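You operate a simulated robot arm through the tools that you are given. There is no shell and no other tool.

You are at the controls of a simulated two-armed robot. One attempt, no reset.

Task
Move the two toothbrushes from the cups into the brush stand, each in the well of its colour.

The check looks at the end state, three seconds after you hand in, the way a careful person would. Anything else that was tipped, shoved, dropped, spilled or broken makes it a failure.

Robot
Two 7-joint arms with fingered hands on one trunk that stands fixed in place. Base frame: the origin is at the foot of the trunk, x ahead of it, y to its left, z up; the work surface is at about z = 0.93. Units: m, degrees, N and s.
The left shoulder is at [0.07, 0.142, 1.189], the right one opposite. With the tool pointing down near the work surface each hand reaches from about 0.44 to 0.8 m from the base axis, measured 20 degrees to its own side. Payload 3.6 kg a hand.
Tool frame (each hand has its own): the origin (TCP) lies between the finger pads and is the grasp point; the fingertips stand 0.025 m ahead of it; z points along the fingers, y is the line along which they close. Largest opening 0.088 m; the body of the gripper starts 0.029 m behind the TCP. The gripper is a hand of 5 fingers: y runs from the thumb to the fingers, the wrist lies at [-0.013, -0.097, -0.162] in the tool frame, and closing takes about 1.5 s.
Orientation is told as [roll, pitch, yaw] about the base's x, y, z axes, in that order, counted from this pose: with the fingers straight down and the wrist toward the robot, the tool's x, y and z point along [0, 1, 0], [1, 0, 0] and [0, 0, -1] of the base frame.

Tools
- The arms move only by the tool step_arm. It takes "left_targets", "right_targets" or both (then of equal length, played together; a hand with none holds still); each is a list of rows, each a list of 7 numbers: the shift along the base's x, y, z in m, then the turn, a rotation vector about the base's x, y, z in degrees, then the opening, from 0 (shut) to 1 (fully open). In form: [[tx, ty, tz, rx, ry, rz, fingers], ...]. A call has 1 to 20 rows; each row is the pose to reach, as a shift and turn from the pose commanded when the call began. Rows are played at 5 a second. More than 0.05 m and 8.6 degrees between two rows, or a gripper value outside its range, and nothing of the call is played. Where a pose cannot be reached the arm comes as near as it can. A force on the tool above 40 N (or 10 N above the force at the start of the call, whichever is more), or a blocked arm, ends the call early, and 0.2 s more pass. The fingers move at their own pace (about 0.072 m/s each) and stop on an object; they squeeze with about 32 N. The grip force told is the motor's: it shows also when the fingers shut on nothing. Time passes only in rows, and 0.2 s behind the last, so rows that repeat a pose let the fingers close. It gives the time, the measured TCP pose, the force on the tool (base axes), the opening and the grip force at its end, in the units of the frame above (readings bear some noise), with the torque about the TCP (base axes, N m) and any sound that the robot's microphone picked up.
- Cameras (640 x 400 px; columns grow to the right, rows downward): "scene" is now at [0.1428, -0.0074, 1.4243]; the picture's right is [-0.10, -1.00, 0.00], its down [-0.50, 0.05, -0.86] and it looks along [0.86, -0.09, -0.50] (base axes); focal length 237 px, centre (320, 200). "left" rides on the left gripper at [-0.059, -0.079, -0.105] in its tool frame; the picture's right is [-0.73, -0.32, 0.61], its down [0.62, -0.68, 0.38] and it looks along [0.29, 0.66, 0.70] (tool axes); focal length 234 px, centre (320, 200). "right" rides on the right gripper at [0.059, -0.079, -0.105] in its tool frame; the picture's right is [-0.73, 0.32, -0.61], its down [-0.62, -0.68, 0.38] and it looks along [-0.29, 0.66, 0.70] (tool axes); focal length 234 px, centre (320, 200). There is no depth. A picture from a camera that has moved, and an enlarged one, comes with that camera's place and axes in the base frame and with its lens.
- camera(camera): a new picture of that camera. It takes no simulated time.
- raise_lower(by): slides the trunk up (or, below 0, down) by that many m; the arms and the scene camera ride with it, the base frame stays. It gives what a move gives, with no picture.
- grasp_type(shape, hand): the hand has 5 fingers and takes this shape, open, in about a second: jaw (thumb against the fingers, like two jaws); tri (thumb and two fingers); tip (a fingertip pinch); poke (one finger out to press); point (the index stretched); flat (the hand flat); cup (the hand cupped); fist (a fist). The gripper value then closes the fingers along that shape, each until it touches; the sizes above hold for jaw. It gives what a move gives, with no picture.
- turn_head(pan, tilt): turns the head with the scene camera to pan (to the left, within 86 degrees either way) and tilt (down, from -29 to 69), counted from straight ahead of the robot. It gives what a move gives.
- close_up(camera, box): a new picture of the part [left, top, right, bottom] of that camera's present view, enlarged. It takes no simulated time.
- job_done(): hands the job in; it is judged then, once.

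Places have to be worked out from the pictures, the camera data and where the tool is seen. Open the grippers and draw the arms clear of the work before you hand the job in, unless the task says otherwise.

The tools are called after ">>>" as name(argument=value, ...) on one line, values as JSON. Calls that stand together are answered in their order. step_arm: Moves the arms, as the interface text tells. Its arguments: {"type":"object","properties":{"left_targets":{"type":"array"},"right_targets":{"type":"array"}},"required":[]} The other tools are called the same way: raise_lower (by) slides the trunk up or down; grasp_type (shape, hand) gives the hand a shape; turn_head (pan, tilt) turns the head that bears the scene camera; camera (camera) takes a picture; close_up (camera, box) takes an enlarged picture of a part of a camera's view; job_done () hands the job in.

At the start:

```text
clock: 0.0
left_tool_pos: [0.5419, 0.1521, 1.3049]
left_tcp_rot: [0.0, 0.0, 0.1]
left_ft_force: [-0.3, -0.2, 0.0]
left_moment: [-0.01, 0.02, -0.03]
left_gripper_width: 0.0876
left_gripper_force: 0.1
left_shape: jaw
right_tool_pos: [0.4588, -0.2792, 1.259]
right_tcp_rot: [0.0, 0.0, 0.0]
right_ft_force: [0.3, 0.4, 0.4]
right_moment: [0.02, -0.03, -0.04]
right_gripper_width: 0.0875
right_gripper_force: 0.0
right_shape: jaw
trunk travel left (down, up): [-0.725, 0.215]
head pan, tilt: [-5.7, 30.3]
```

scene: 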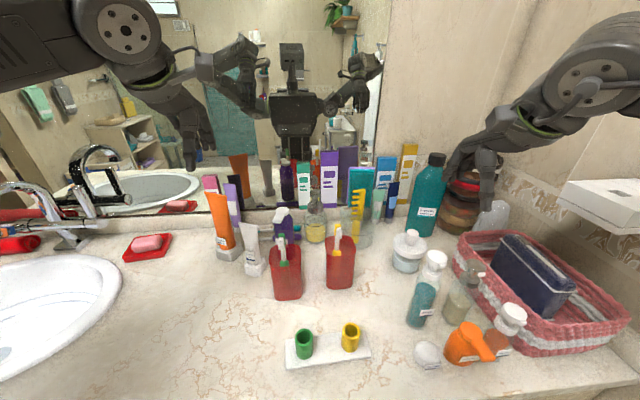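
right: 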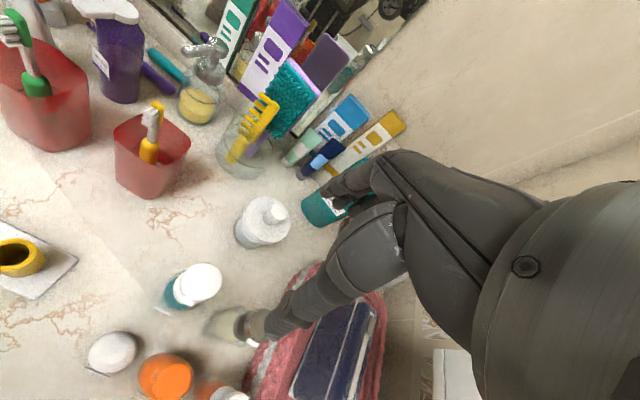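
left: 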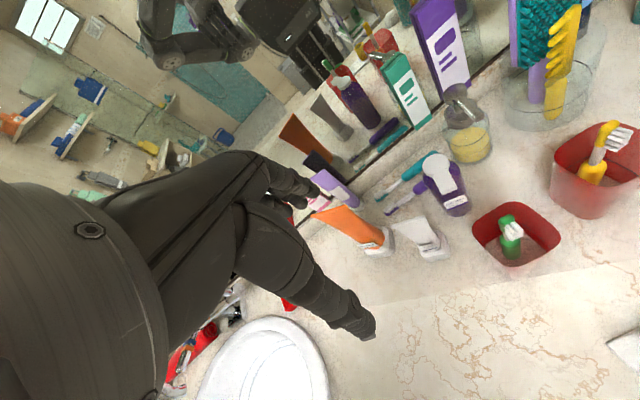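

I see two red cups with a green and a yellow toothbrush and a white stand with a green and a yellow well. I take enlarged pictures to work out the positions.

>>> close_up(camera="scene", box=[240, 190, 400, 290])

>>> close_up(camera="scene", box=[260, 290, 420, 390])

>>> close_up(camera="right", box=[0, 0, 240, 150])

>>> close_up(camera="left", box=[400, 80, 640, 230])

```text
4.00 times, centred on (320, 240) of scene
camera zoom: at [0.1428, -0.0074, 1.4243], right [-0.1, -1.0, 0.0], down [-0.5, 0.05, -0.86], along [0.86, -0.09, -0.5], focal length 949 px, centre (320, 40)
```

zoom: 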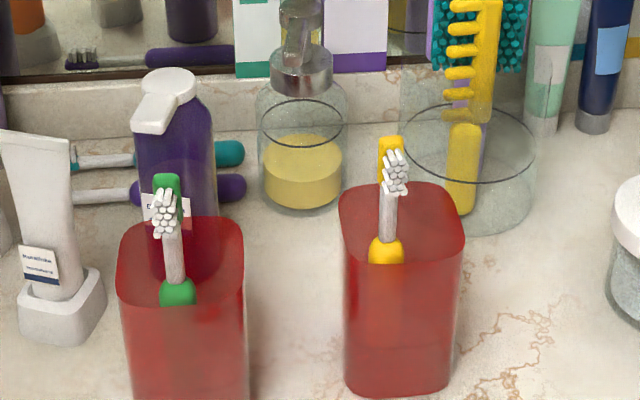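

```text
4.00 times, centred on (340, 340) of scene
camera zoom: at [0.1428, -0.0074, 1.4243], right [-0.1, -1.0, 0.0], down [-0.5, 0.05, -0.86], along [0.86, -0.09, -0.5], focal length 949 px, centre (240, -360)
```

zoom: 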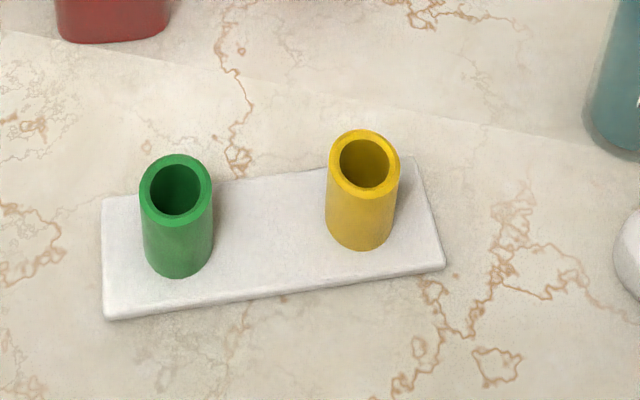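

```text
2.67 times, centred on (120, 75) of right
camera zoom: at [0.3796, -0.2193, 1.3642], right [0.32, -0.73, 0.61], down [-0.68, -0.62, -0.38], along [0.66, -0.29, -0.7], focal length 624 px, centre (853, 533)
```

zoom: 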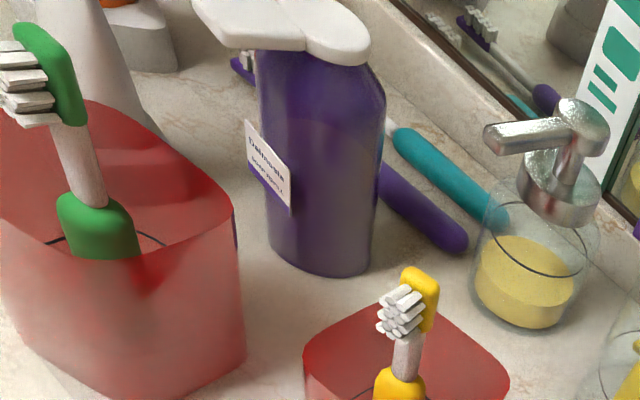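

```text
2.67 times, centred on (520, 155) of left
camera zoom: at [0.463, 0.093, 1.4094], right [-0.32, -0.73, -0.61], down [-0.68, 0.62, -0.38], along [0.66, 0.29, -0.7], focal length 624 px, centre (-213, 320)
```

zoom: 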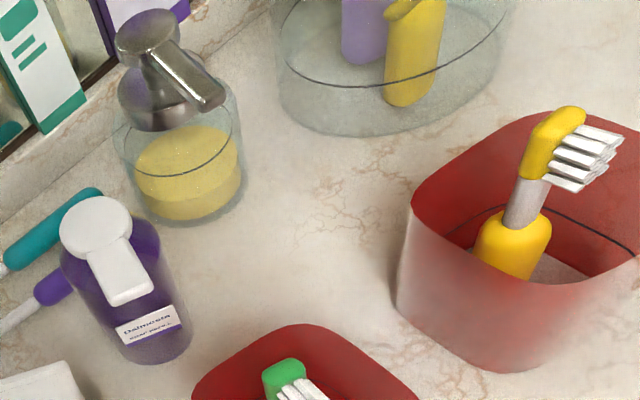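

I estimate the green brush near (0.551, 0.035), the yellow near (0.575, -0.095), both upright with tops about z=1.105. I zoom in further to measure handle and well sizes.

>>> close_up(camera="scene", box=[264, 225, 312, 255])

>>> close_up(camera="scene", box=[316, 220, 364, 250])

>>> close_up(camera="scene", box=[280, 316, 376, 376])

>>> close_up(camera="scene", box=[256, 220, 384, 300])

```text
13.33 times, centred on (288, 240) of scene
camera zoom: at [0.1428, -0.0074, 1.4243], right [-0.1, -1.0, 0.0], down [-0.5, 0.05, -0.86], along [0.86, -0.09, -0.5], focal length 3164 px, centre (747, -333)
```

zoom: 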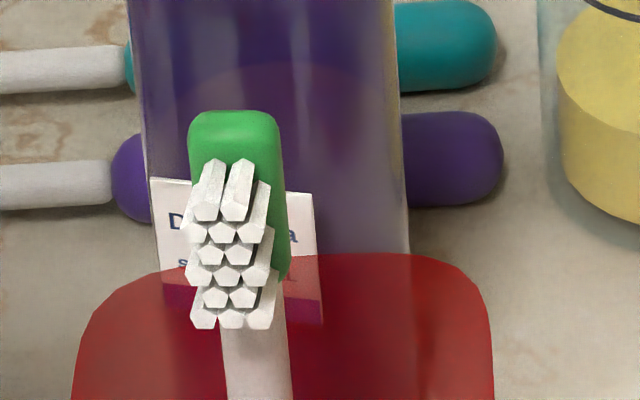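

```text
13.33 times, centred on (340, 235) of scene
camera zoom: at [0.1428, -0.0074, 1.4243], right [-0.1, -1.0, 0.0], down [-0.5, 0.05, -0.86], along [0.86, -0.09, -0.5], focal length 3164 px, centre (53, -267)
```

zoom: 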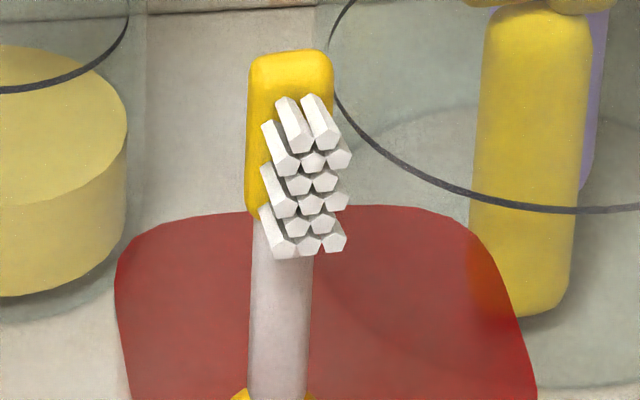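

```text
6.67 times, centred on (328, 346) of scene
camera zoom: at [0.1428, -0.0074, 1.4243], right [-0.1, -1.0, 0.0], down [-0.5, 0.05, -0.86], along [0.86, -0.09, -0.5], focal length 1582 px, centre (267, -773)
```

zoom: 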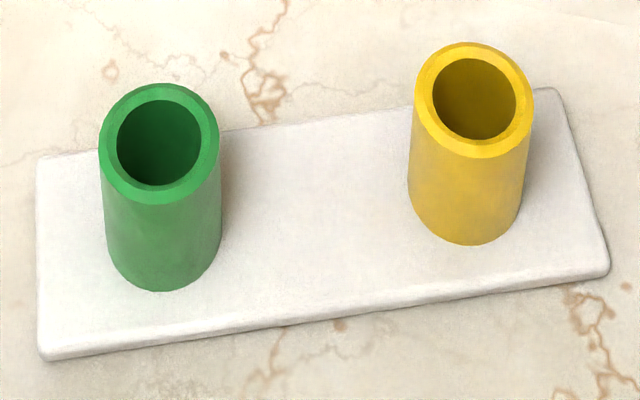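

```text
5.00 times, centred on (320, 260) of scene
camera zoom: at [0.1428, -0.0074, 1.4243], right [-0.1, -1.0, 0.0], down [-0.5, 0.05, -0.86], along [0.86, -0.09, -0.5], focal length 1186 px, centre (320, -100)
```

zoom: 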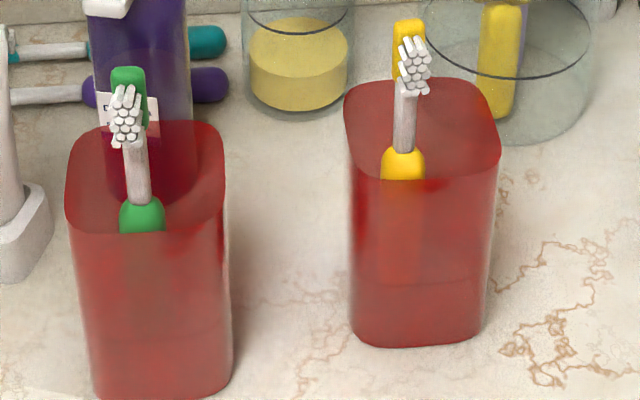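

Handles look about 21–22 mm wide and wells about 22–24 mm inside, so the fit is tight. I look at the hands' shape in the scene view and at the surroundings of the cups.

>>> close_up(camera="scene", box=[400, 60, 640, 210])

>>> close_up(camera="scene", box=[80, 0, 320, 150])

>>> close_up(camera="scene", box=[380, 220, 640, 382])

```text
2.67 times, centred on (520, 135) of scene
camera zoom: at [0.1428, -0.0074, 1.4243], right [-0.1, -1.0, 0.0], down [-0.5, 0.05, -0.86], along [0.86, -0.09, -0.5], focal length 633 px, centre (-213, 373)
```

zoom: 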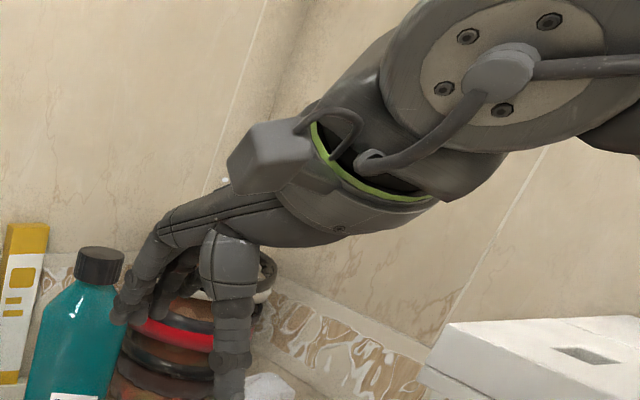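

```text
2.67 times, centred on (200, 75) of scene
camera zoom: at [0.1428, -0.0074, 1.4243], right [-0.1, -1.0, 0.0], down [-0.5, 0.05, -0.86], along [0.86, -0.09, -0.5], focal length 633 px, centre (640, 533)
```

zoom: 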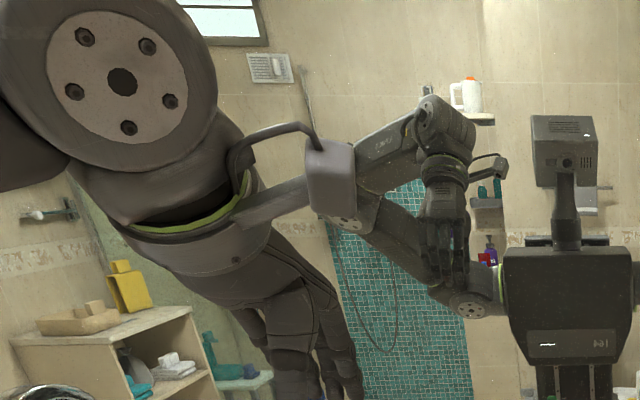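

```text
2.46 times, centred on (510, 301) of scene
camera zoom: at [0.1428, -0.0074, 1.4243], right [-0.1, -1.0, 0.0], down [-0.5, 0.05, -0.86], along [0.86, -0.09, -0.5], focal length 584 px, centre (-148, -49)
```

zoom: 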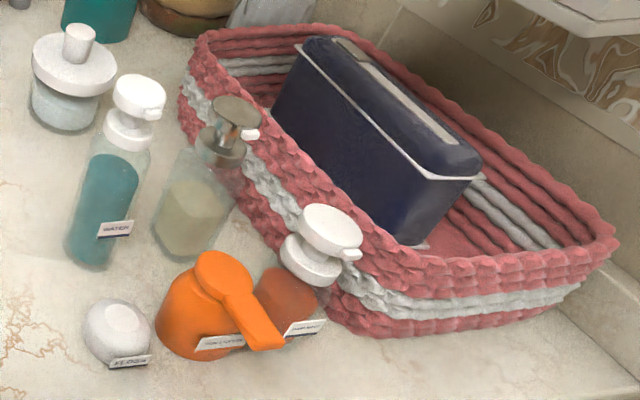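

The scene is clear enough to start. I'll bring the right hand above the yellow brush, turning it +90° about z so the wrist sits to the right and the fingers close along base y.

>>> step_arm(right_targets=[[0.01, 0.015, 0.0, 0, 0, 7.5, 1], [0.02, 0.03, 0.0, 0, 0, 15, 1], [0.03, 0.046, 0.0, 0, 0, 22.5, 1], [0.04, 0.061, 0.0, 0, 0, 30, 1], [0.05, 0.077, 0.0, 0, 0, 37.5, 1], [0.06, 0.092, 0.0, 0, 0, 45, 1], [0.07, 0.107, 0.0, 0, 0, 52.5, 1], [0.08, 0.123, 0.0, 0, 0, 60, 1], [0.09, 0.138, 0.0, 0, 0, 67.5, 1], [0.1, 0.153, 0.0, 0, 0, 75, 1], [0.11, 0.169, 0.0, 0, 0, 82.5, 1], [0.116, 0.184, 0.0, 0, 0, 90, 1]])

```text
clock: 2.6
left_tool_pos: [0.5405, 0.152, 1.3046]
left_tcp_rot: [-0.1, -0.1, -0.1]
left_ft_force: [-0.8, 0.3, 0.0]
left_moment: [-0.01, -0.02, 0.0]
left_gripper_width: 0.0878
left_gripper_force: 0.1
left_shape: jaw
right_tool_pos: [0.3085, -0.0048, 1.288]
right_tcp_rot: [-0.3, 0.3, 86.1]
right_ft_force: [0.7, -0.2, 0.6]
right_moment: [0.05, -0.03, -0.03]
right_gripper_width: 0.0878
right_gripper_force: 0.1
right_shape: jaw
right hand out of reach, approached as far as the arm can: row 6, 7, 8, 9, 10, 11, 12
trunk travel left (down, up): [-0.725, 0.215]
head pan, tilt: [-5.7, 30.3]
```

The 90° yaw isn't reachable there; the hand ended near (0.31, 0.0, 1.29). I check the picture before moving on.

>>> camera(camera="scene")

>>> camera(camera="right")

```text
taken
camera scene: at [0.1408, -0.0085, 1.4245], right [-0.1, -1.0, 0.0], down [-0.5, 0.05, -0.86], along [0.86, -0.09, -0.5], focal length 237 px, centre (320, 200)
```

scene: 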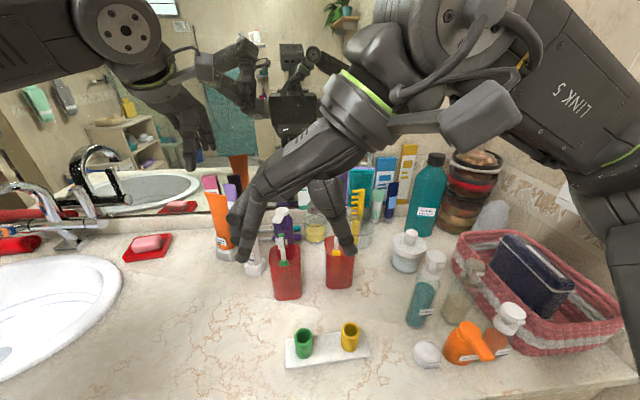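

```text
taken
camera right: at [0.2443, -0.0785, 1.3933], right [0.74, 0.28, 0.61], down [0.58, -0.72, -0.38], along [0.34, 0.63, -0.7], focal length 234 px, centre (320, 200)
```

right: 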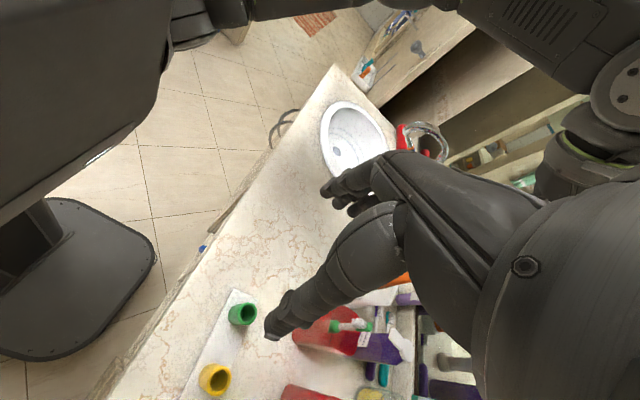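

The close-in area is reachable with a large yaw (0.31, 0.0 at 86°), while farther out it is not. I make a small test shift to learn from which commanded pose shifts are counted.

>>> step_arm(right_targets=[[0.03, 0.0, 0.0, 0, 0, 0, 1], [0.03, 0.0, 0.0, 0, 0, 0, 1]])

```text
clock: 3.2
left_tool_pos: [0.5421, 0.1519, 1.3037]
left_tcp_rot: [0.0, 0.0, 0.0]
left_ft_force: [0.2, -0.3, 0.2]
left_moment: [-0.02, -0.03, 0.02]
left_gripper_width: 0.0878
left_gripper_force: 0.1
left_shape: jaw
right_tool_pos: [0.3109, -0.0048, 1.2876]
right_tcp_rot: [-0.4, 0.3, 86.0]
right_ft_force: [0.4, 0.0, 0.0]
right_moment: [0.02, -0.01, 0.0]
right_gripper_width: 0.0879
right_gripper_force: 0.0
right_shape: jaw
right hand out of reach, approached as far as the arm can: row 1, 2
trunk travel left (down, up): [-0.725, 0.215]
head pan, tilt: [-5.7, 30.3]
```

Ambiguous, so I test the opposite direction by a small amount.

>>> step_arm(right_targets=[[-0.02, 0.0, 0.0, 0, 0, 0, 1], [-0.02, 0.0, 0.0, 0, 0, 0, 1]])

```text
clock: 3.8
left_tool_pos: [0.5415, 0.1525, 1.3034]
left_tcp_rot: [-0.1, 0.0, 0.0]
left_ft_force: [-0.3, 0.4, 0.0]
left_moment: [0.02, -0.05, 0.01]
left_gripper_width: 0.0878
left_gripper_force: 0.0
left_shape: jaw
right_tool_pos: [0.2922, -0.0049, 1.2872]
right_tcp_rot: [-0.3, 0.3, 86.0]
right_ft_force: [0.6, -0.5, 0.0]
right_moment: [0.02, -0.03, -0.01]
right_gripper_width: 0.0879
right_gripper_force: 0.0
right_shape: jaw
trunk travel left (down, up): [-0.725, 0.215]
head pan, tilt: [-5.7, 30.3]
```

Shifts are counted from the clipped pose. Now I explore what yaw is reachable above the yellow well, backing off the yaw while moving toward (0.39, -0.09, 1.26).

>>> step_arm(right_targets=[[0.0, 0.0, 0.0, 0, 0, -8, 1], [0.0, 0.0, 0.0, 0, 0, -16, 1], [0.0, 0.0, 0.0, 0, 0, -24, 1], [0.02, -0.02, 0.0, 0, 0, -32, 1], [0.04, -0.04, 0.0, 0, 0, -40, 1], [0.06, -0.06, 0.0, 0, 0, -46, 1], [0.08, -0.075, 0.0, 0, 0, -46, 1], [0.1, -0.085, 0.0, 0, 0, -46, 1]])

```text
clock: 5.6
left_tool_pos: [0.5433, 0.1513, 1.3036]
left_tcp_rot: [-0.1, 0.1, 0.0]
left_ft_force: [0.1, 0.5, 0.0]
left_moment: [0.02, 0.0, -0.03]
left_gripper_width: 0.0878
left_gripper_force: 0.1
left_shape: jaw
right_tool_pos: [0.394, -0.0929, 1.2888]
right_tcp_rot: [-0.2, 0.4, 40.0]
right_ft_force: [0.6, -0.8, 0.6]
right_moment: [0.0, -0.01, 0.01]
right_gripper_width: 0.0875
right_gripper_force: 0.2
right_shape: jaw
trunk travel left (down, up): [-0.725, 0.215]
head pan, tilt: [-5.7, 30.3]
```

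At (0.394, -0.093, 1.289) yaw 40° is fine. I test the descent there (empty, staying well above the wells) to see whether the height needed for insertion is reachable.

>>> step_arm(right_targets=[[0.0, 0.0, -0.04, 0, 0, 0, 1], [0.0, 0.0, -0.08, 0, 0, 0, 1], [0.0, 0.0, -0.12, 0, 0, 0, 1], [0.0, 0.0, -0.16, 0, 0, 0, 1], [0.0, 0.0, -0.2, 0, 0, 0, 1]])

```text
clock: 6.8
left_tool_pos: [0.544, 0.1519, 1.3035]
left_tcp_rot: [0.1, 0.1, 0.0]
left_ft_force: [0.1, 0.2, 0.0]
left_moment: [0.01, 0.0, -0.05]
left_gripper_width: 0.0876
left_gripper_force: 0.1
left_shape: jaw
right_tool_pos: [0.3936, -0.0908, 1.0896]
right_tcp_rot: [-0.1, 0.4, 40.0]
right_ft_force: [0.5, -0.6, 0.5]
right_moment: [0.03, 0.02, -0.02]
right_gripper_width: 0.0879
right_gripper_force: 0.1
right_shape: jaw
trunk travel left (down, up): [-0.725, 0.215]
head pan, tilt: [-5.7, 30.3]
```

Reachable right down to z=1.09 at the yellow well with yaw 40°. I take pictures here: they calibrate tool position against the wells and show the hand shape.

>>> close_up(camera="scene", box=[240, 220, 432, 340])

>>> camera(camera="scene")

>>> camera(camera="right")

>>> camera(camera="left")

```text
3.33 times, centred on (336, 280) of scene
camera zoom: at [0.144, -0.0068, 1.4242], right [-0.1, -1.0, 0.0], down [-0.5, 0.05, -0.86], along [0.86, -0.09, -0.5], focal length 791 px, centre (267, -67)
```

zoom: 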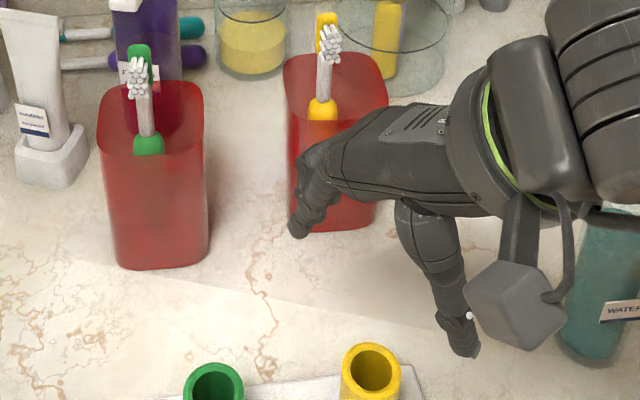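

```text
taken
camera scene: at [0.144, -0.0068, 1.4242], right [-0.1, -1.0, 0.0], down [-0.5, 0.05, -0.86], along [0.86, -0.09, -0.5], focal length 237 px, centre (320, 200)
```

scene: 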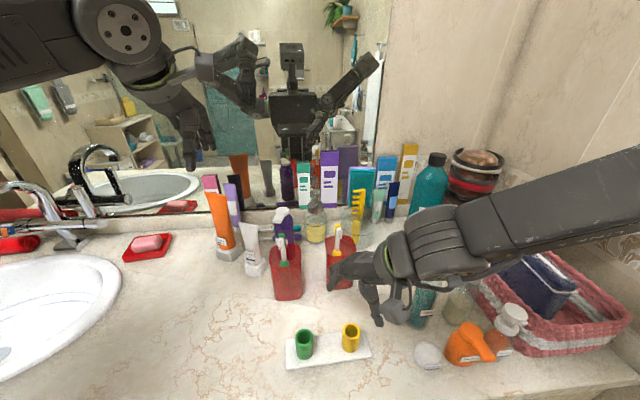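

```text
taken
camera right: at [0.2952, -0.0948, 1.1948], right [0.72, -0.34, 0.61], down [-0.12, -0.92, -0.38], along [0.69, 0.2, -0.7], focal length 234 px, centre (320, 200)
```

right: 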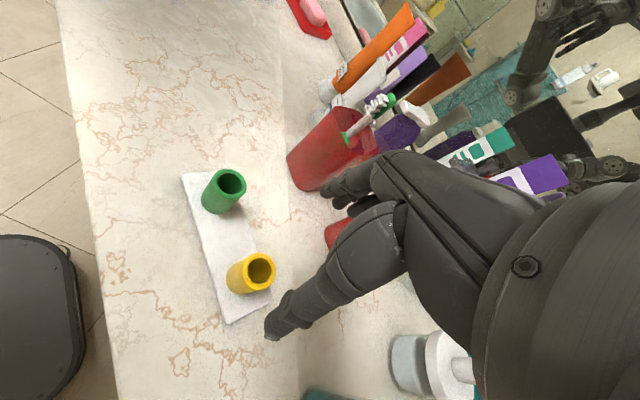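

```text
taken
camera left: at [0.4643, 0.0936, 1.409], right [-0.32, -0.73, -0.61], down [-0.68, 0.62, -0.38], along [0.66, 0.29, -0.7], focal length 234 px, centre (320, 200)
```

left: 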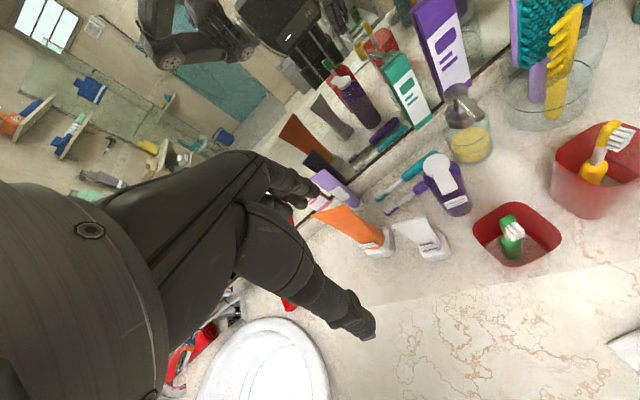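

The hand can serve the yellow well. The brush bristles face roughly −x, so I'll grip front-to-back with yaw ≈7°. I raise the right hand first, then go above the yellow brush at about (0.575, -0.093, 1.22).

>>> step_arm(right_targets=[[0.0, 0.0, 0.04, 0, 0, 0, 1], [0.0, 0.0, 0.08, 0, 0, 0, 1], [0.0, 0.0, 0.12, 0, 0, 0, 1], [0.0, 0.0, 0.15, 0, 0, -4, 1], [0.03, 0.0, 0.15, 0, 0, -10, 1], [0.06, 0.0, 0.15, 0, 0, -16, 1], [0.09, -0.001, 0.15, 0, 0, -22, 1], [0.12, -0.001, 0.15, 0, 0, -28, 1], [0.15, -0.002, 0.15, 0, 0, -33, 1], [0.181, -0.002, 0.15, 0, 0, -33, 1], [0.181, -0.002, 0.15, 0, 0, -33, 1]])

```text
clock: 9.2
left_tool_pos: [0.5407, 0.152, 1.3041]
left_tcp_rot: [0.0, -0.1, 0.0]
left_ft_force: [0.7, 0.8, 0.8]
left_moment: [0.02, 0.03, 0.01]
left_gripper_width: 0.0875
left_gripper_force: 0.0
left_shape: jaw
right_tool_pos: [0.5665, -0.1021, 1.2361]
right_tcp_rot: [-0.2, 0.3, 6.9]
right_ft_force: [0.0, 0.0, 0.3]
right_moment: [0.02, -0.02, -0.01]
right_gripper_width: 0.088
right_gripper_force: 0.2
right_shape: jaw
right hand out of reach, approached as far as the arm can: row 10, 11
trunk travel left (down, up): [-0.725, 0.215]
head pan, tilt: [-5.7, 30.3]
```

The arm stopped slightly short, at (0.5665, -0.102, 1.236), likely a wrist limit. I look at the pictures from here.

>>> camera(camera="right")

>>> camera(camera="scene")

>>> close_up(camera="left", box=[400, 0, 640, 150])

```text
taken
camera right: at [0.4809, -0.0517, 1.3417], right [0.41, -0.68, 0.61], down [-0.6, -0.7, -0.38], along [0.69, -0.21, -0.7], focal length 234 px, centre (320, 200)
```

right: 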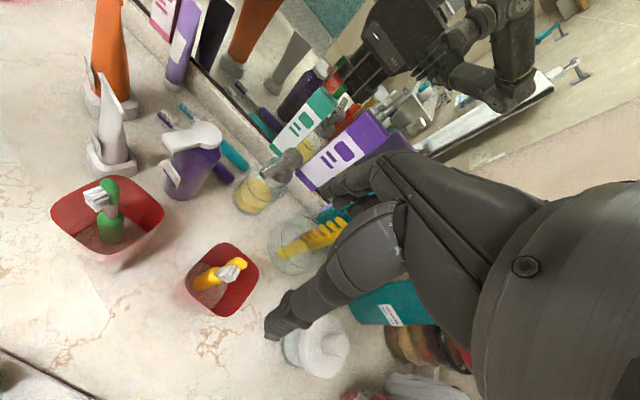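

```text
taken
camera scene: at [0.1413, -0.007, 1.4244], right [-0.1, -1.0, 0.0], down [-0.5, 0.05, -0.86], along [0.86, -0.09, -0.5], focal length 237 px, centre (320, 200)
```

scene: 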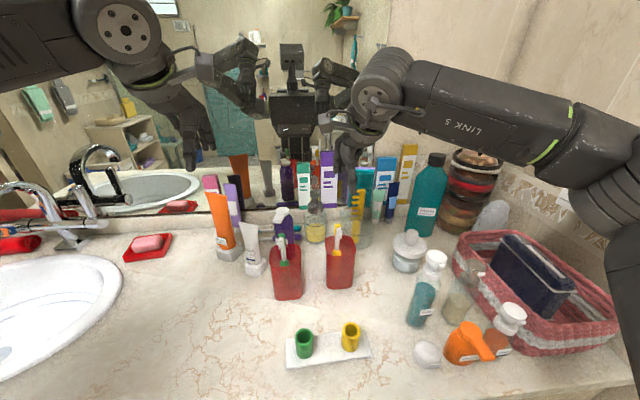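

```text
2.67 times, centred on (520, 75) of left
camera zoom: at [0.4615, 0.0934, 1.41], right [-0.32, -0.73, -0.61], down [-0.68, 0.62, -0.38], along [0.66, 0.29, -0.7], focal length 624 px, centre (-213, 533)
```

zoom: 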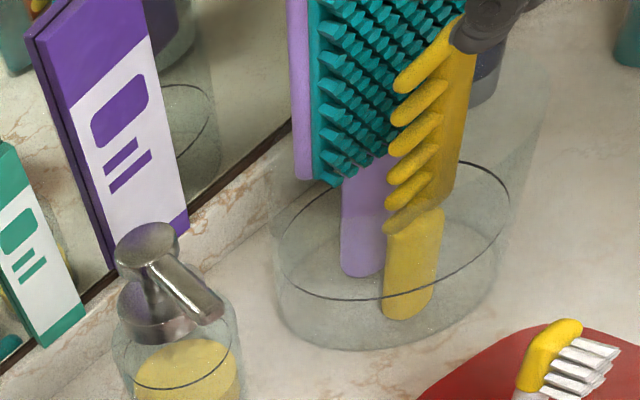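

The right camera agrees with my brush estimate. I zoom in there for refined measurement of the yellow brush and cup.

>>> close_up(camera="right", box=[170, 230, 282, 300])

>>> close_up(camera="right", box=[40, 160, 200, 260])

```text
5.71 times, centred on (226, 265) of right
camera zoom: at [0.4809, -0.0517, 1.3417], right [0.41, -0.68, 0.61], down [-0.6, -0.7, -0.38], along [0.69, -0.21, -0.7], focal length 1338 px, centre (857, -171)
```

zoom: 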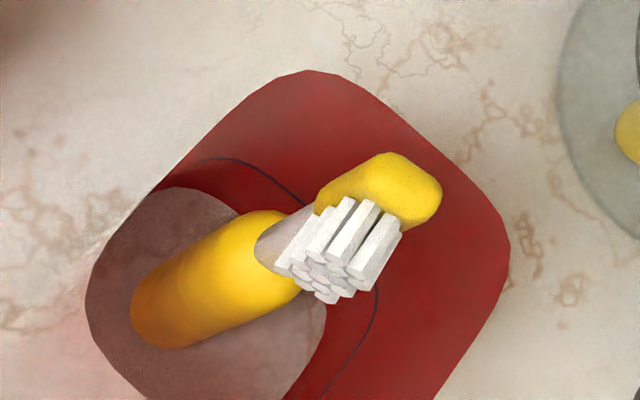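

```text
4.00 times, centred on (120, 210) of right
camera zoom: at [0.4809, -0.0517, 1.3417], right [0.41, -0.68, 0.61], down [-0.6, -0.7, -0.38], along [0.69, -0.21, -0.7], focal length 937 px, centre (1120, 160)
```

zoom: 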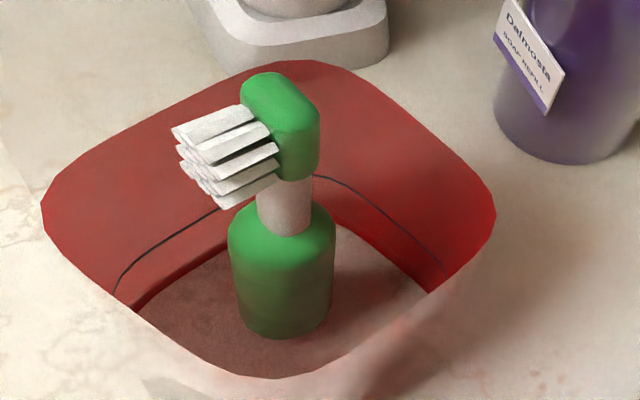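

Yellow brush refined to about (0.575, -0.091), upright with the handle bottom on the cup floor. I try stepping to directly above it at a lower height with a slightly larger yaw.

>>> step_arm(right_targets=[[0.0, 0.0, -0.03, 0, 0, 4, 0.8], [0.005, 0.006, -0.05, 0, 0, 8, 0.8], [0.0085, 0.011, -0.05, 0, 0, 8, 0.8], [0.0085, 0.011, -0.05, 0, 0, 8, 0.8]])

```text
clock: 10.2
left_tool_pos: [0.5417, 0.1517, 1.3044]
left_tcp_rot: [0.0, 0.0, 0.0]
left_ft_force: [-0.3, 0.5, 0.5]
left_moment: [0.0, -0.02, 0.0]
left_gripper_width: 0.0876
left_gripper_force: 0.0
left_shape: jaw
right_tool_pos: [0.577, -0.0928, 1.1862]
right_tcp_rot: [-0.3, 0.3, 15.1]
right_ft_force: [0.0, -1.3, 0.6]
right_moment: [0.01, -0.02, 0.02]
right_gripper_width: 0.0707
right_gripper_force: 0.1
right_shape: jaw
trunk travel left (down, up): [-0.725, 0.215]
head pan, tilt: [-5.7, 30.3]
```

The right hand is now above the yellow brush at (0.577, -0.093, 1.186), yaw 15°. I check the alignment in both the wrist and scene cameras.

>>> camera(camera="right")

>>> close_up(camera="scene", box=[240, 120, 432, 240])

>>> camera(camera="left")

```text
taken
camera right: at [0.485, -0.0541, 1.2907], right [0.5, -0.61, 0.61], down [-0.5, -0.78, -0.38], along [0.71, -0.11, -0.7], focal length 234 px, centre (320, 200)
```

right: 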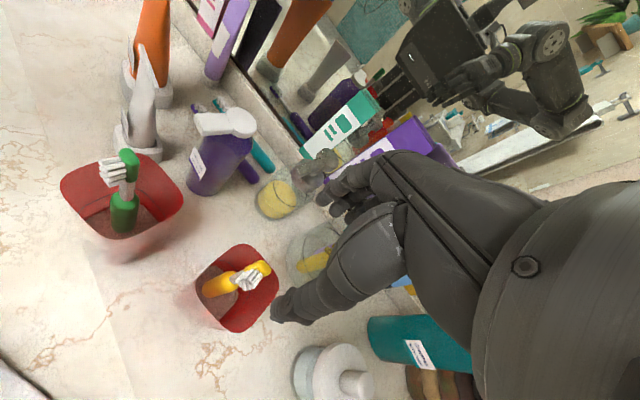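

```text
3.33 times, centred on (336, 180) of scene
camera zoom: at [0.1424, -0.0077, 1.4243], right [-0.1, -1.0, 0.0], down [-0.5, 0.05, -0.86], along [0.86, -0.09, -0.5], focal length 791 px, centre (267, 267)
```

zoom: 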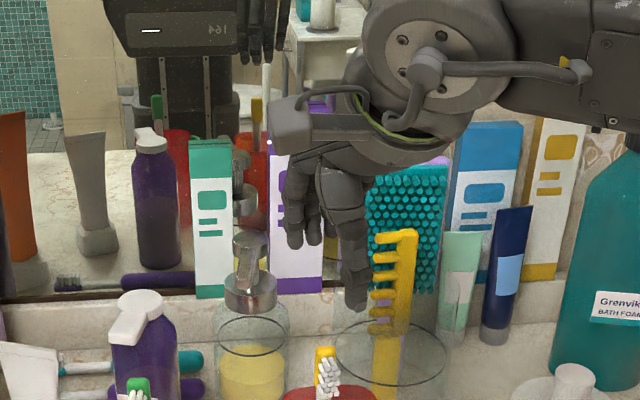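

```text
taken
camera left: at [0.4627, 0.0927, 1.4096], right [-0.32, -0.73, -0.61], down [-0.68, 0.62, -0.38], along [0.66, 0.29, -0.7], focal length 234 px, centre (320, 200)
```

left: 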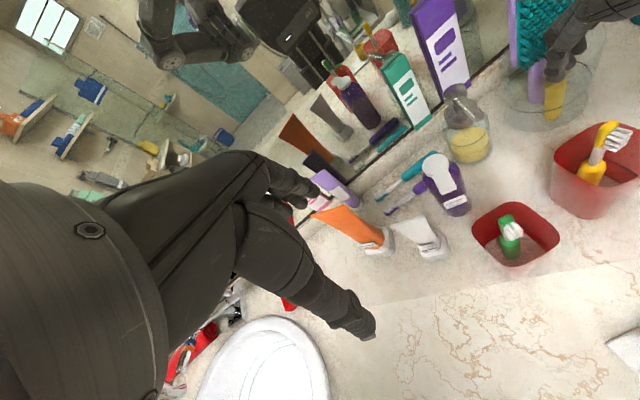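

The hand straddles the brush properly in x and the thumb/index-middle line passes through it. I narrow the opening to about 0.055 m and descend partway, with fingertips just around the top of the head.

>>> step_arm(right_targets=[[-0.001, 0.001, 0.0, 0, 0, -3, 0.62], [-0.002, 0.001, -0.02, 0, 0, -4, 0.62], [-0.002, 0.001, -0.04, 0, 0, -4, 0.62], [-0.002, 0.001, -0.06, 0, 0, -4, 0.62], [-0.002, 0.001, -0.06, 0, 0, -4, 0.62]])

>>> camera(camera="right")

>>> close_up(camera="scene", box=[270, 160, 398, 240])

>>> close_up(camera="left", box=[480, 40, 640, 140])

```text
clock: 11.4
left_tool_pos: [0.5419, 0.1509, 1.3037]
left_tcp_rot: [0.0, 0.1, 0.0]
left_ft_force: [-0.5, -0.2, 0.7]
left_moment: [-0.03, 0.04, 0.03]
left_gripper_width: 0.088
left_gripper_force: 0.1
left_shape: jaw
right_tool_pos: [0.5746, -0.089, 1.1242]
right_tcp_rot: [-0.2, 0.3, 10.9]
right_ft_force: [0.0, -0.5, 0.3]
right_moment: [-0.01, -0.01, -0.02]
right_gripper_width: 0.0549
right_gripper_force: 0.1
right_shape: jaw
trunk travel left (down, up): [-0.725, 0.215]
head pan, tilt: [-5.7, 30.3]
```

```text
taken
camera right: at [0.4849, -0.0458, 1.2306], right [0.46, -0.65, 0.61], down [-0.55, -0.74, -0.38], along [0.7, -0.16, -0.7], focal length 234 px, centre (320, 200)
```

right: 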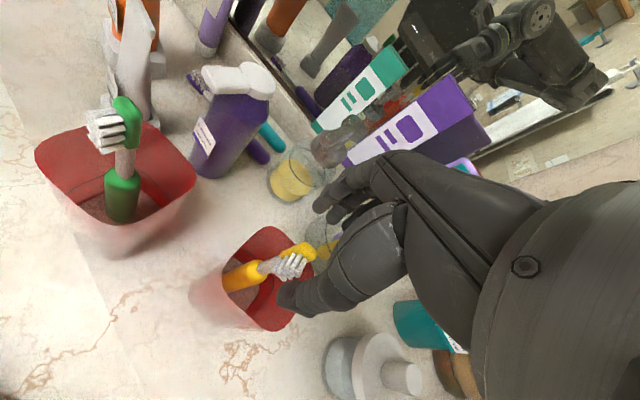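

```text
5.00 times, centred on (334, 200) of scene
camera zoom: at [0.1425, -0.0073, 1.4243], right [-0.1, -1.0, 0.0], down [-0.5, 0.05, -0.86], along [0.86, -0.09, -0.5], focal length 1186 px, centre (250, 200)
```

zoom: 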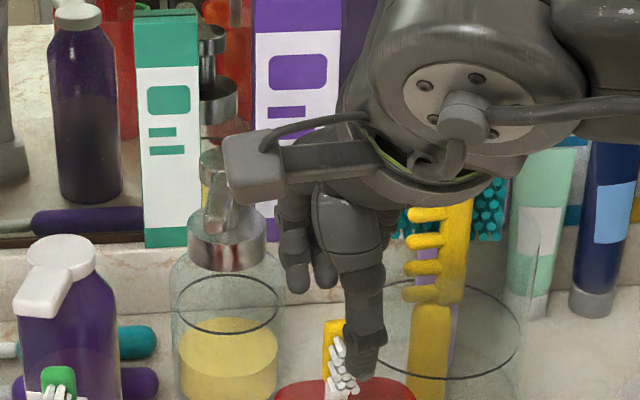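

```text
4.00 times, centred on (560, 90) of left
camera zoom: at [0.4628, 0.0931, 1.4095], right [-0.32, -0.73, -0.61], down [-0.68, 0.62, -0.38], along [0.66, 0.29, -0.7], focal length 937 px, centre (-640, 640)
```

zoom: 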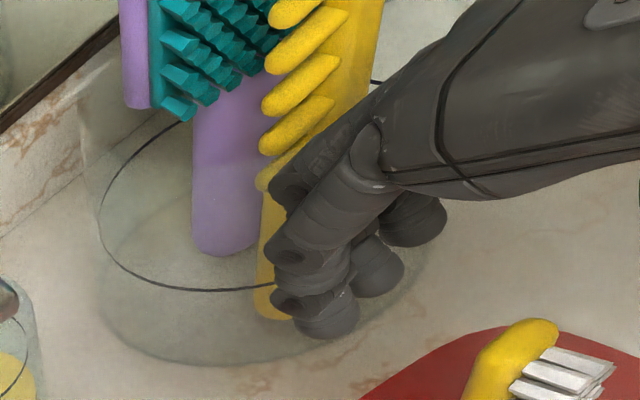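

Thumb and fingers straddle the head as expected. Bristle tips to head-back mid-plane is about x=0.569, so I shift slightly and descend to z≈1.085.

>>> step_arm(right_targets=[[-0.0055, -0.002, 0.0, 0, 0, 0, 0.62], [-0.0055, -0.002, -0.02, 0, 0, 0, 0.62], [-0.0055, -0.002, -0.039, 0, 0, 0, 0.62], [-0.0055, -0.002, -0.039, 0, 0, 0, 0.62]])

>>> close_up(camera="right", box=[200, 180, 400, 305])

>>> close_up(camera="scene", box=[280, 180, 408, 260])

>>> close_up(camera="left", box=[480, 70, 640, 170])

```text
clock: 12.4
left_tool_pos: [0.5416, 0.1529, 1.3032]
left_tcp_rot: [0.0, 0.0, -0.1]
left_ft_force: [0.0, -0.5, -0.5]
left_moment: [-0.02, 0.0, 0.01]
left_gripper_width: 0.0877
left_gripper_force: 0.1
left_shape: jaw
right_tool_pos: [0.5676, -0.0913, 1.0868]
right_tcp_rot: [-0.3, 0.3, 11.0]
right_ft_force: [-0.3, -0.7, 0.0]
right_moment: [0.0, -0.02, -0.02]
right_gripper_width: 0.0549
right_gripper_force: 0.0
right_shape: jaw
trunk travel left (down, up): [-0.725, 0.215]
head pan, tilt: [-5.7, 30.3]
```

```text
3.20 times, centred on (300, 242) of right
camera zoom: at [0.4791, -0.0465, 1.1922], right [0.46, -0.65, 0.61], down [-0.55, -0.74, -0.38], along [0.7, -0.16, -0.7], focal length 749 px, centre (384, 64)
```

zoom: 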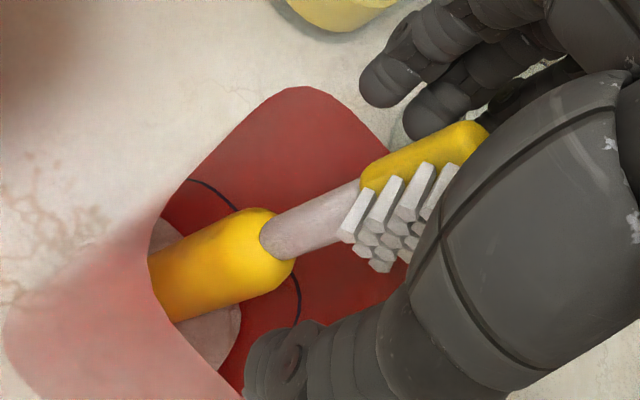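

```text
5.00 times, centred on (344, 220) of scene
camera zoom: at [0.1423, -0.0072, 1.4243], right [-0.1, -1.0, 0.0], down [-0.5, 0.05, -0.86], along [0.86, -0.09, -0.5], focal length 1186 px, centre (200, 100)
```

zoom: 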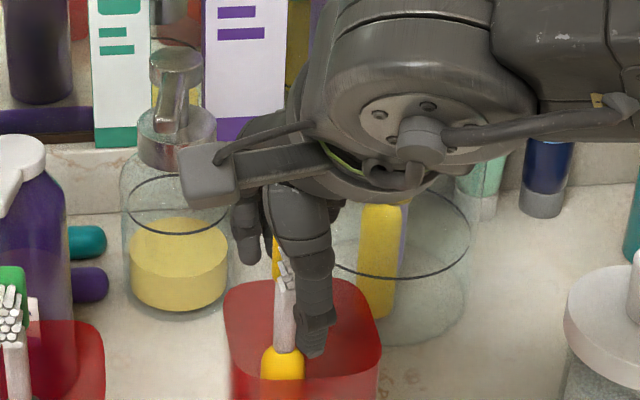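

```text
4.00 times, centred on (560, 120) of left
camera zoom: at [0.4626, 0.0932, 1.4096], right [-0.32, -0.73, -0.61], down [-0.68, 0.62, -0.38], along [0.66, 0.29, -0.7], focal length 937 px, centre (-640, 520)
```

zoom: 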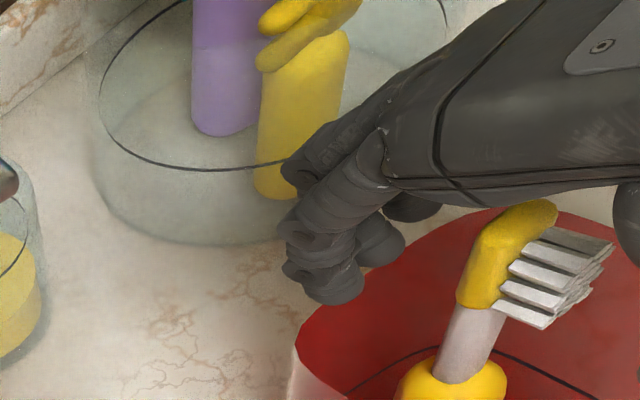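

TCP projects right onto the brush head between thumb and fingers. I close gradually, first to a partial opening, and then fully.

>>> step_arm(right_targets=[[0, 0, 0, 0, 0, 0, 0.5], [0, 0, 0, 0, 0, 0, 0.4], [0, 0, 0, 0, 0, 0, 0.3], [0, 0, 0, 0, 0, 0, 0.3]])

>>> close_up(camera="right", box=[200, 180, 400, 305])

>>> close_up(camera="left", box=[480, 70, 640, 170])

```text
clock: 13.4
left_tool_pos: [0.5425, 0.1527, 1.3028]
left_tcp_rot: [0.0, 0.0, 0.0]
left_ft_force: [0.3, -0.2, -0.6]
left_moment: [-0.01, 0.02, -0.01]
left_gripper_width: 0.0876
left_gripper_force: 0.0
left_shape: jaw
right_tool_pos: [0.5684, -0.0906, 1.0878]
right_tcp_rot: [-0.3, 0.3, 11.0]
right_ft_force: [0.3, 0.4, -0.2]
right_moment: [-0.01, 0.03, 0.0]
right_gripper_width: 0.0268
right_gripper_force: 0.1
right_shape: jaw
trunk travel left (down, up): [-0.725, 0.215]
head pan, tilt: [-5.7, 30.3]
```

```text
3.20 times, centred on (300, 242) of right
camera zoom: at [0.4796, -0.0465, 1.1922], right [0.46, -0.65, 0.61], down [-0.55, -0.74, -0.38], along [0.7, -0.16, -0.7], focal length 749 px, centre (384, 64)
```

zoom: 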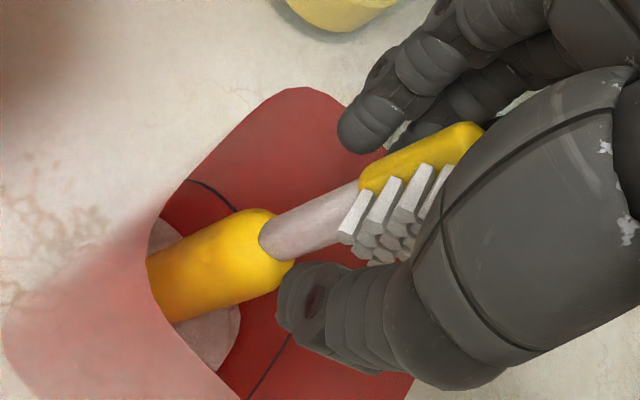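

```text
4.00 times, centred on (560, 120) of left
camera zoom: at [0.4632, 0.0931, 1.4094], right [-0.32, -0.73, -0.61], down [-0.68, 0.62, -0.38], along [0.66, 0.29, -0.7], focal length 937 px, centre (-640, 520)
```

zoom: 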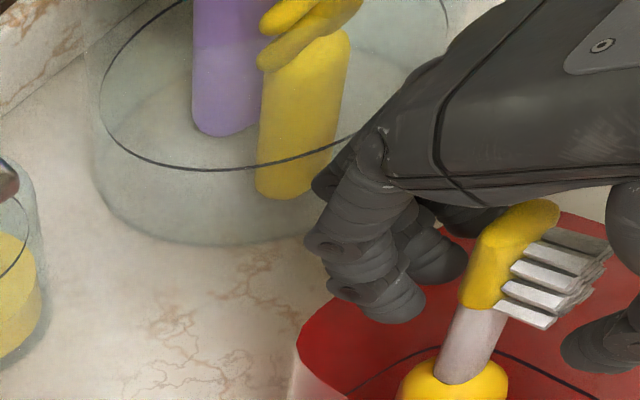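

Fingers are approaching cleanly with the brush undisturbed. I now close fully and let it settle.

>>> step_arm(right_targets=[[0, 0, 0, 0, 0, 0, 0.2], [0, 0, 0, 0, 0, 0, 0.1], [0, 0, 0, 0, 0, 0, 0.0], [0, 0, 0, 0, 0, 0, 0.0], [0, 0, 0, 0, 0, 0, 0.0], [0, 0, 0, 0, 0, 0, 0.0]])

>>> close_up(camera="right", box=[200, 180, 400, 305])

>>> close_up(camera="left", box=[480, 70, 640, 170])

>>> close_up(camera="scene", box=[280, 200, 408, 280])

```text
clock: 14.8
left_tool_pos: [0.5436, 0.152, 1.3051]
left_tcp_rot: [0.0, 0.0, 0.0]
left_ft_force: [0.3, -0.6, -0.2]
left_moment: [-0.02, -0.01, 0.02]
left_gripper_width: 0.0876
left_gripper_force: 0.1
left_shape: jaw
right_tool_pos: [0.5676, -0.0902, 1.0858]
right_tcp_rot: [-0.2, 0.3, 11.0]
right_ft_force: [-0.3, 0.5, 0.0]
right_moment: [0.0, 0.03, -0.03]
right_gripper_width: 0.0104
right_gripper_force: 31.8
right_shape: jaw
trunk travel left (down, up): [-0.725, 0.215]
head pan, tilt: [-5.7, 30.3]
```

```text
3.20 times, centred on (300, 242) of right
camera zoom: at [0.4795, -0.0465, 1.1922], right [0.46, -0.65, 0.61], down [-0.55, -0.74, -0.38], along [0.7, -0.16, -0.7], focal length 749 px, centre (384, 64)
```

zoom: 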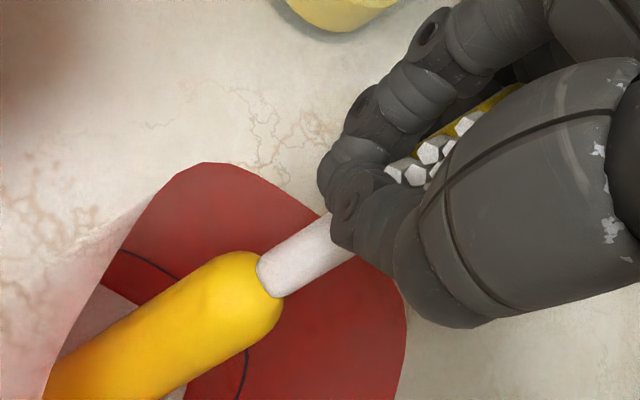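

```text
4.00 times, centred on (560, 120) of left
camera zoom: at [0.4631, 0.0931, 1.4094], right [-0.32, -0.73, -0.61], down [-0.68, 0.62, -0.38], along [0.66, 0.29, -0.7], focal length 937 px, centre (-640, 520)
```

zoom: 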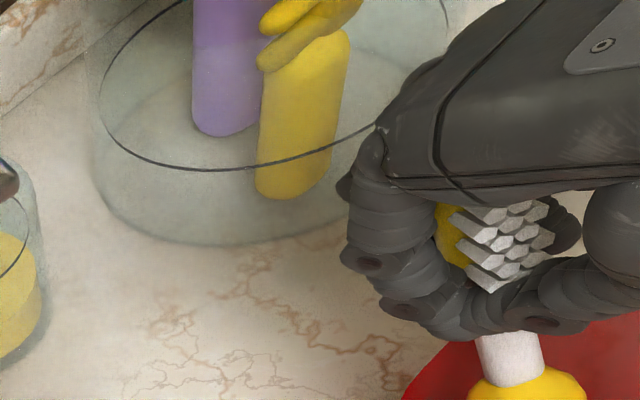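

```text
5.00 times, centred on (344, 240) of scene
camera zoom: at [0.1428, -0.0074, 1.4243], right [-0.1, -1.0, 0.0], down [-0.5, 0.05, -0.86], along [0.86, -0.09, -0.5], focal length 1186 px, centre (200, 0)
```

zoom: 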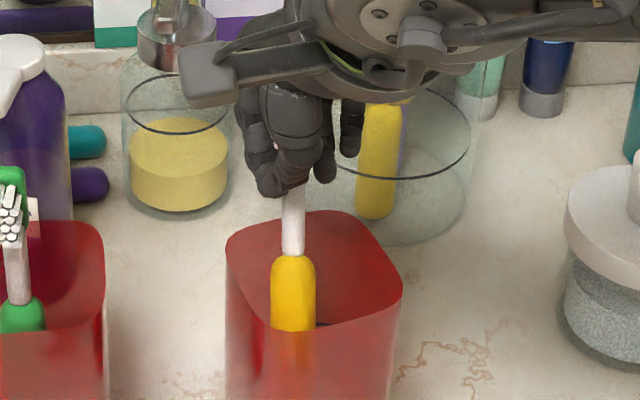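

The grip took hold (10 mm, 32 N), but the cup appears to have shifted. I look at the full pictures before doing anything else.

>>> camera(camera="scene")

>>> close_up(camera="scene", box=[256, 220, 384, 300])

>>> camera(camera="right")

>>> camera(camera="left")

```text
taken
camera scene: at [0.1428, -0.0074, 1.4243], right [-0.1, -1.0, 0.0], down [-0.5, 0.05, -0.86], along [0.86, -0.09, -0.5], focal length 237 px, centre (320, 200)
```

scene: 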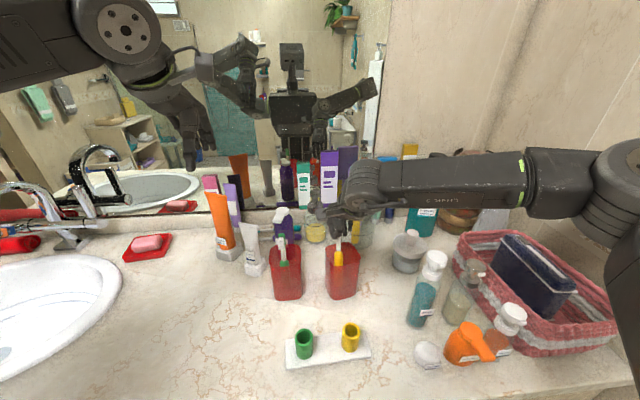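

```text
5.00 times, centred on (320, 260) of scene
camera zoom: at [0.1428, -0.0074, 1.4243], right [-0.1, -1.0, 0.0], down [-0.5, 0.05, -0.86], along [0.86, -0.09, -0.5], focal length 1186 px, centre (320, -100)
```

zoom: 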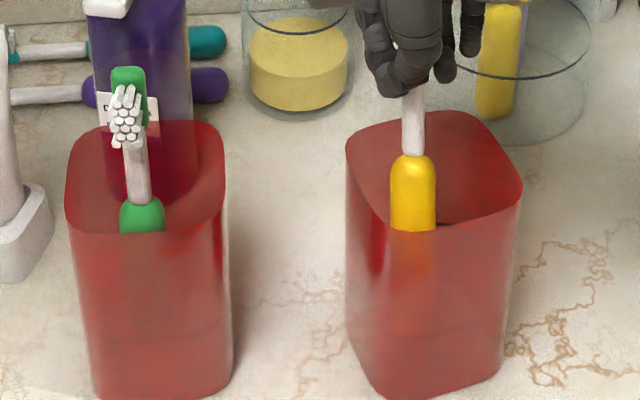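

```text
taken
camera right: at [0.4795, -0.0465, 1.1922], right [0.46, -0.65, 0.61], down [-0.55, -0.74, -0.38], along [0.7, -0.16, -0.7], focal length 234 px, centre (320, 200)
```

right: 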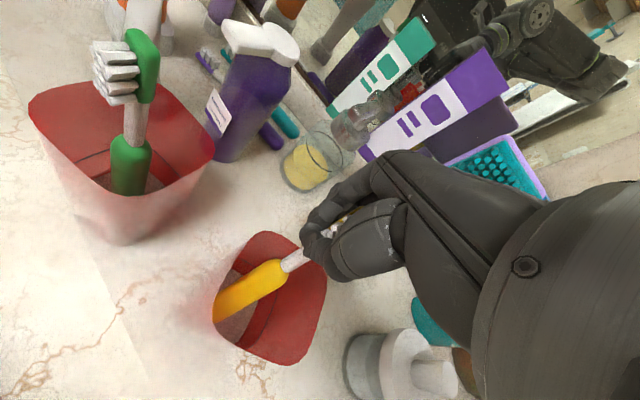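

```text
taken
camera left: at [0.4631, 0.0931, 1.4094], right [-0.32, -0.73, -0.61], down [-0.68, 0.62, -0.38], along [0.66, 0.29, -0.7], focal length 234 px, centre (320, 200)
```

left: 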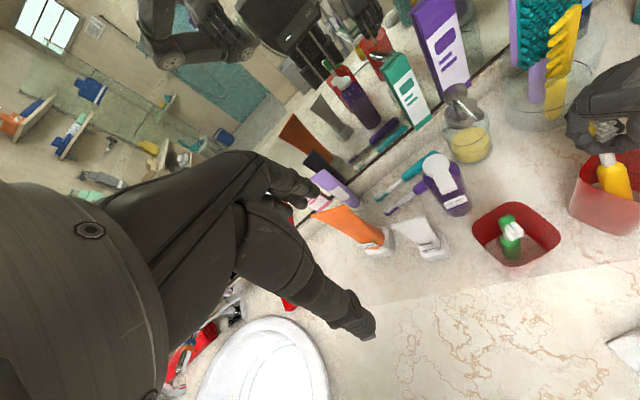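

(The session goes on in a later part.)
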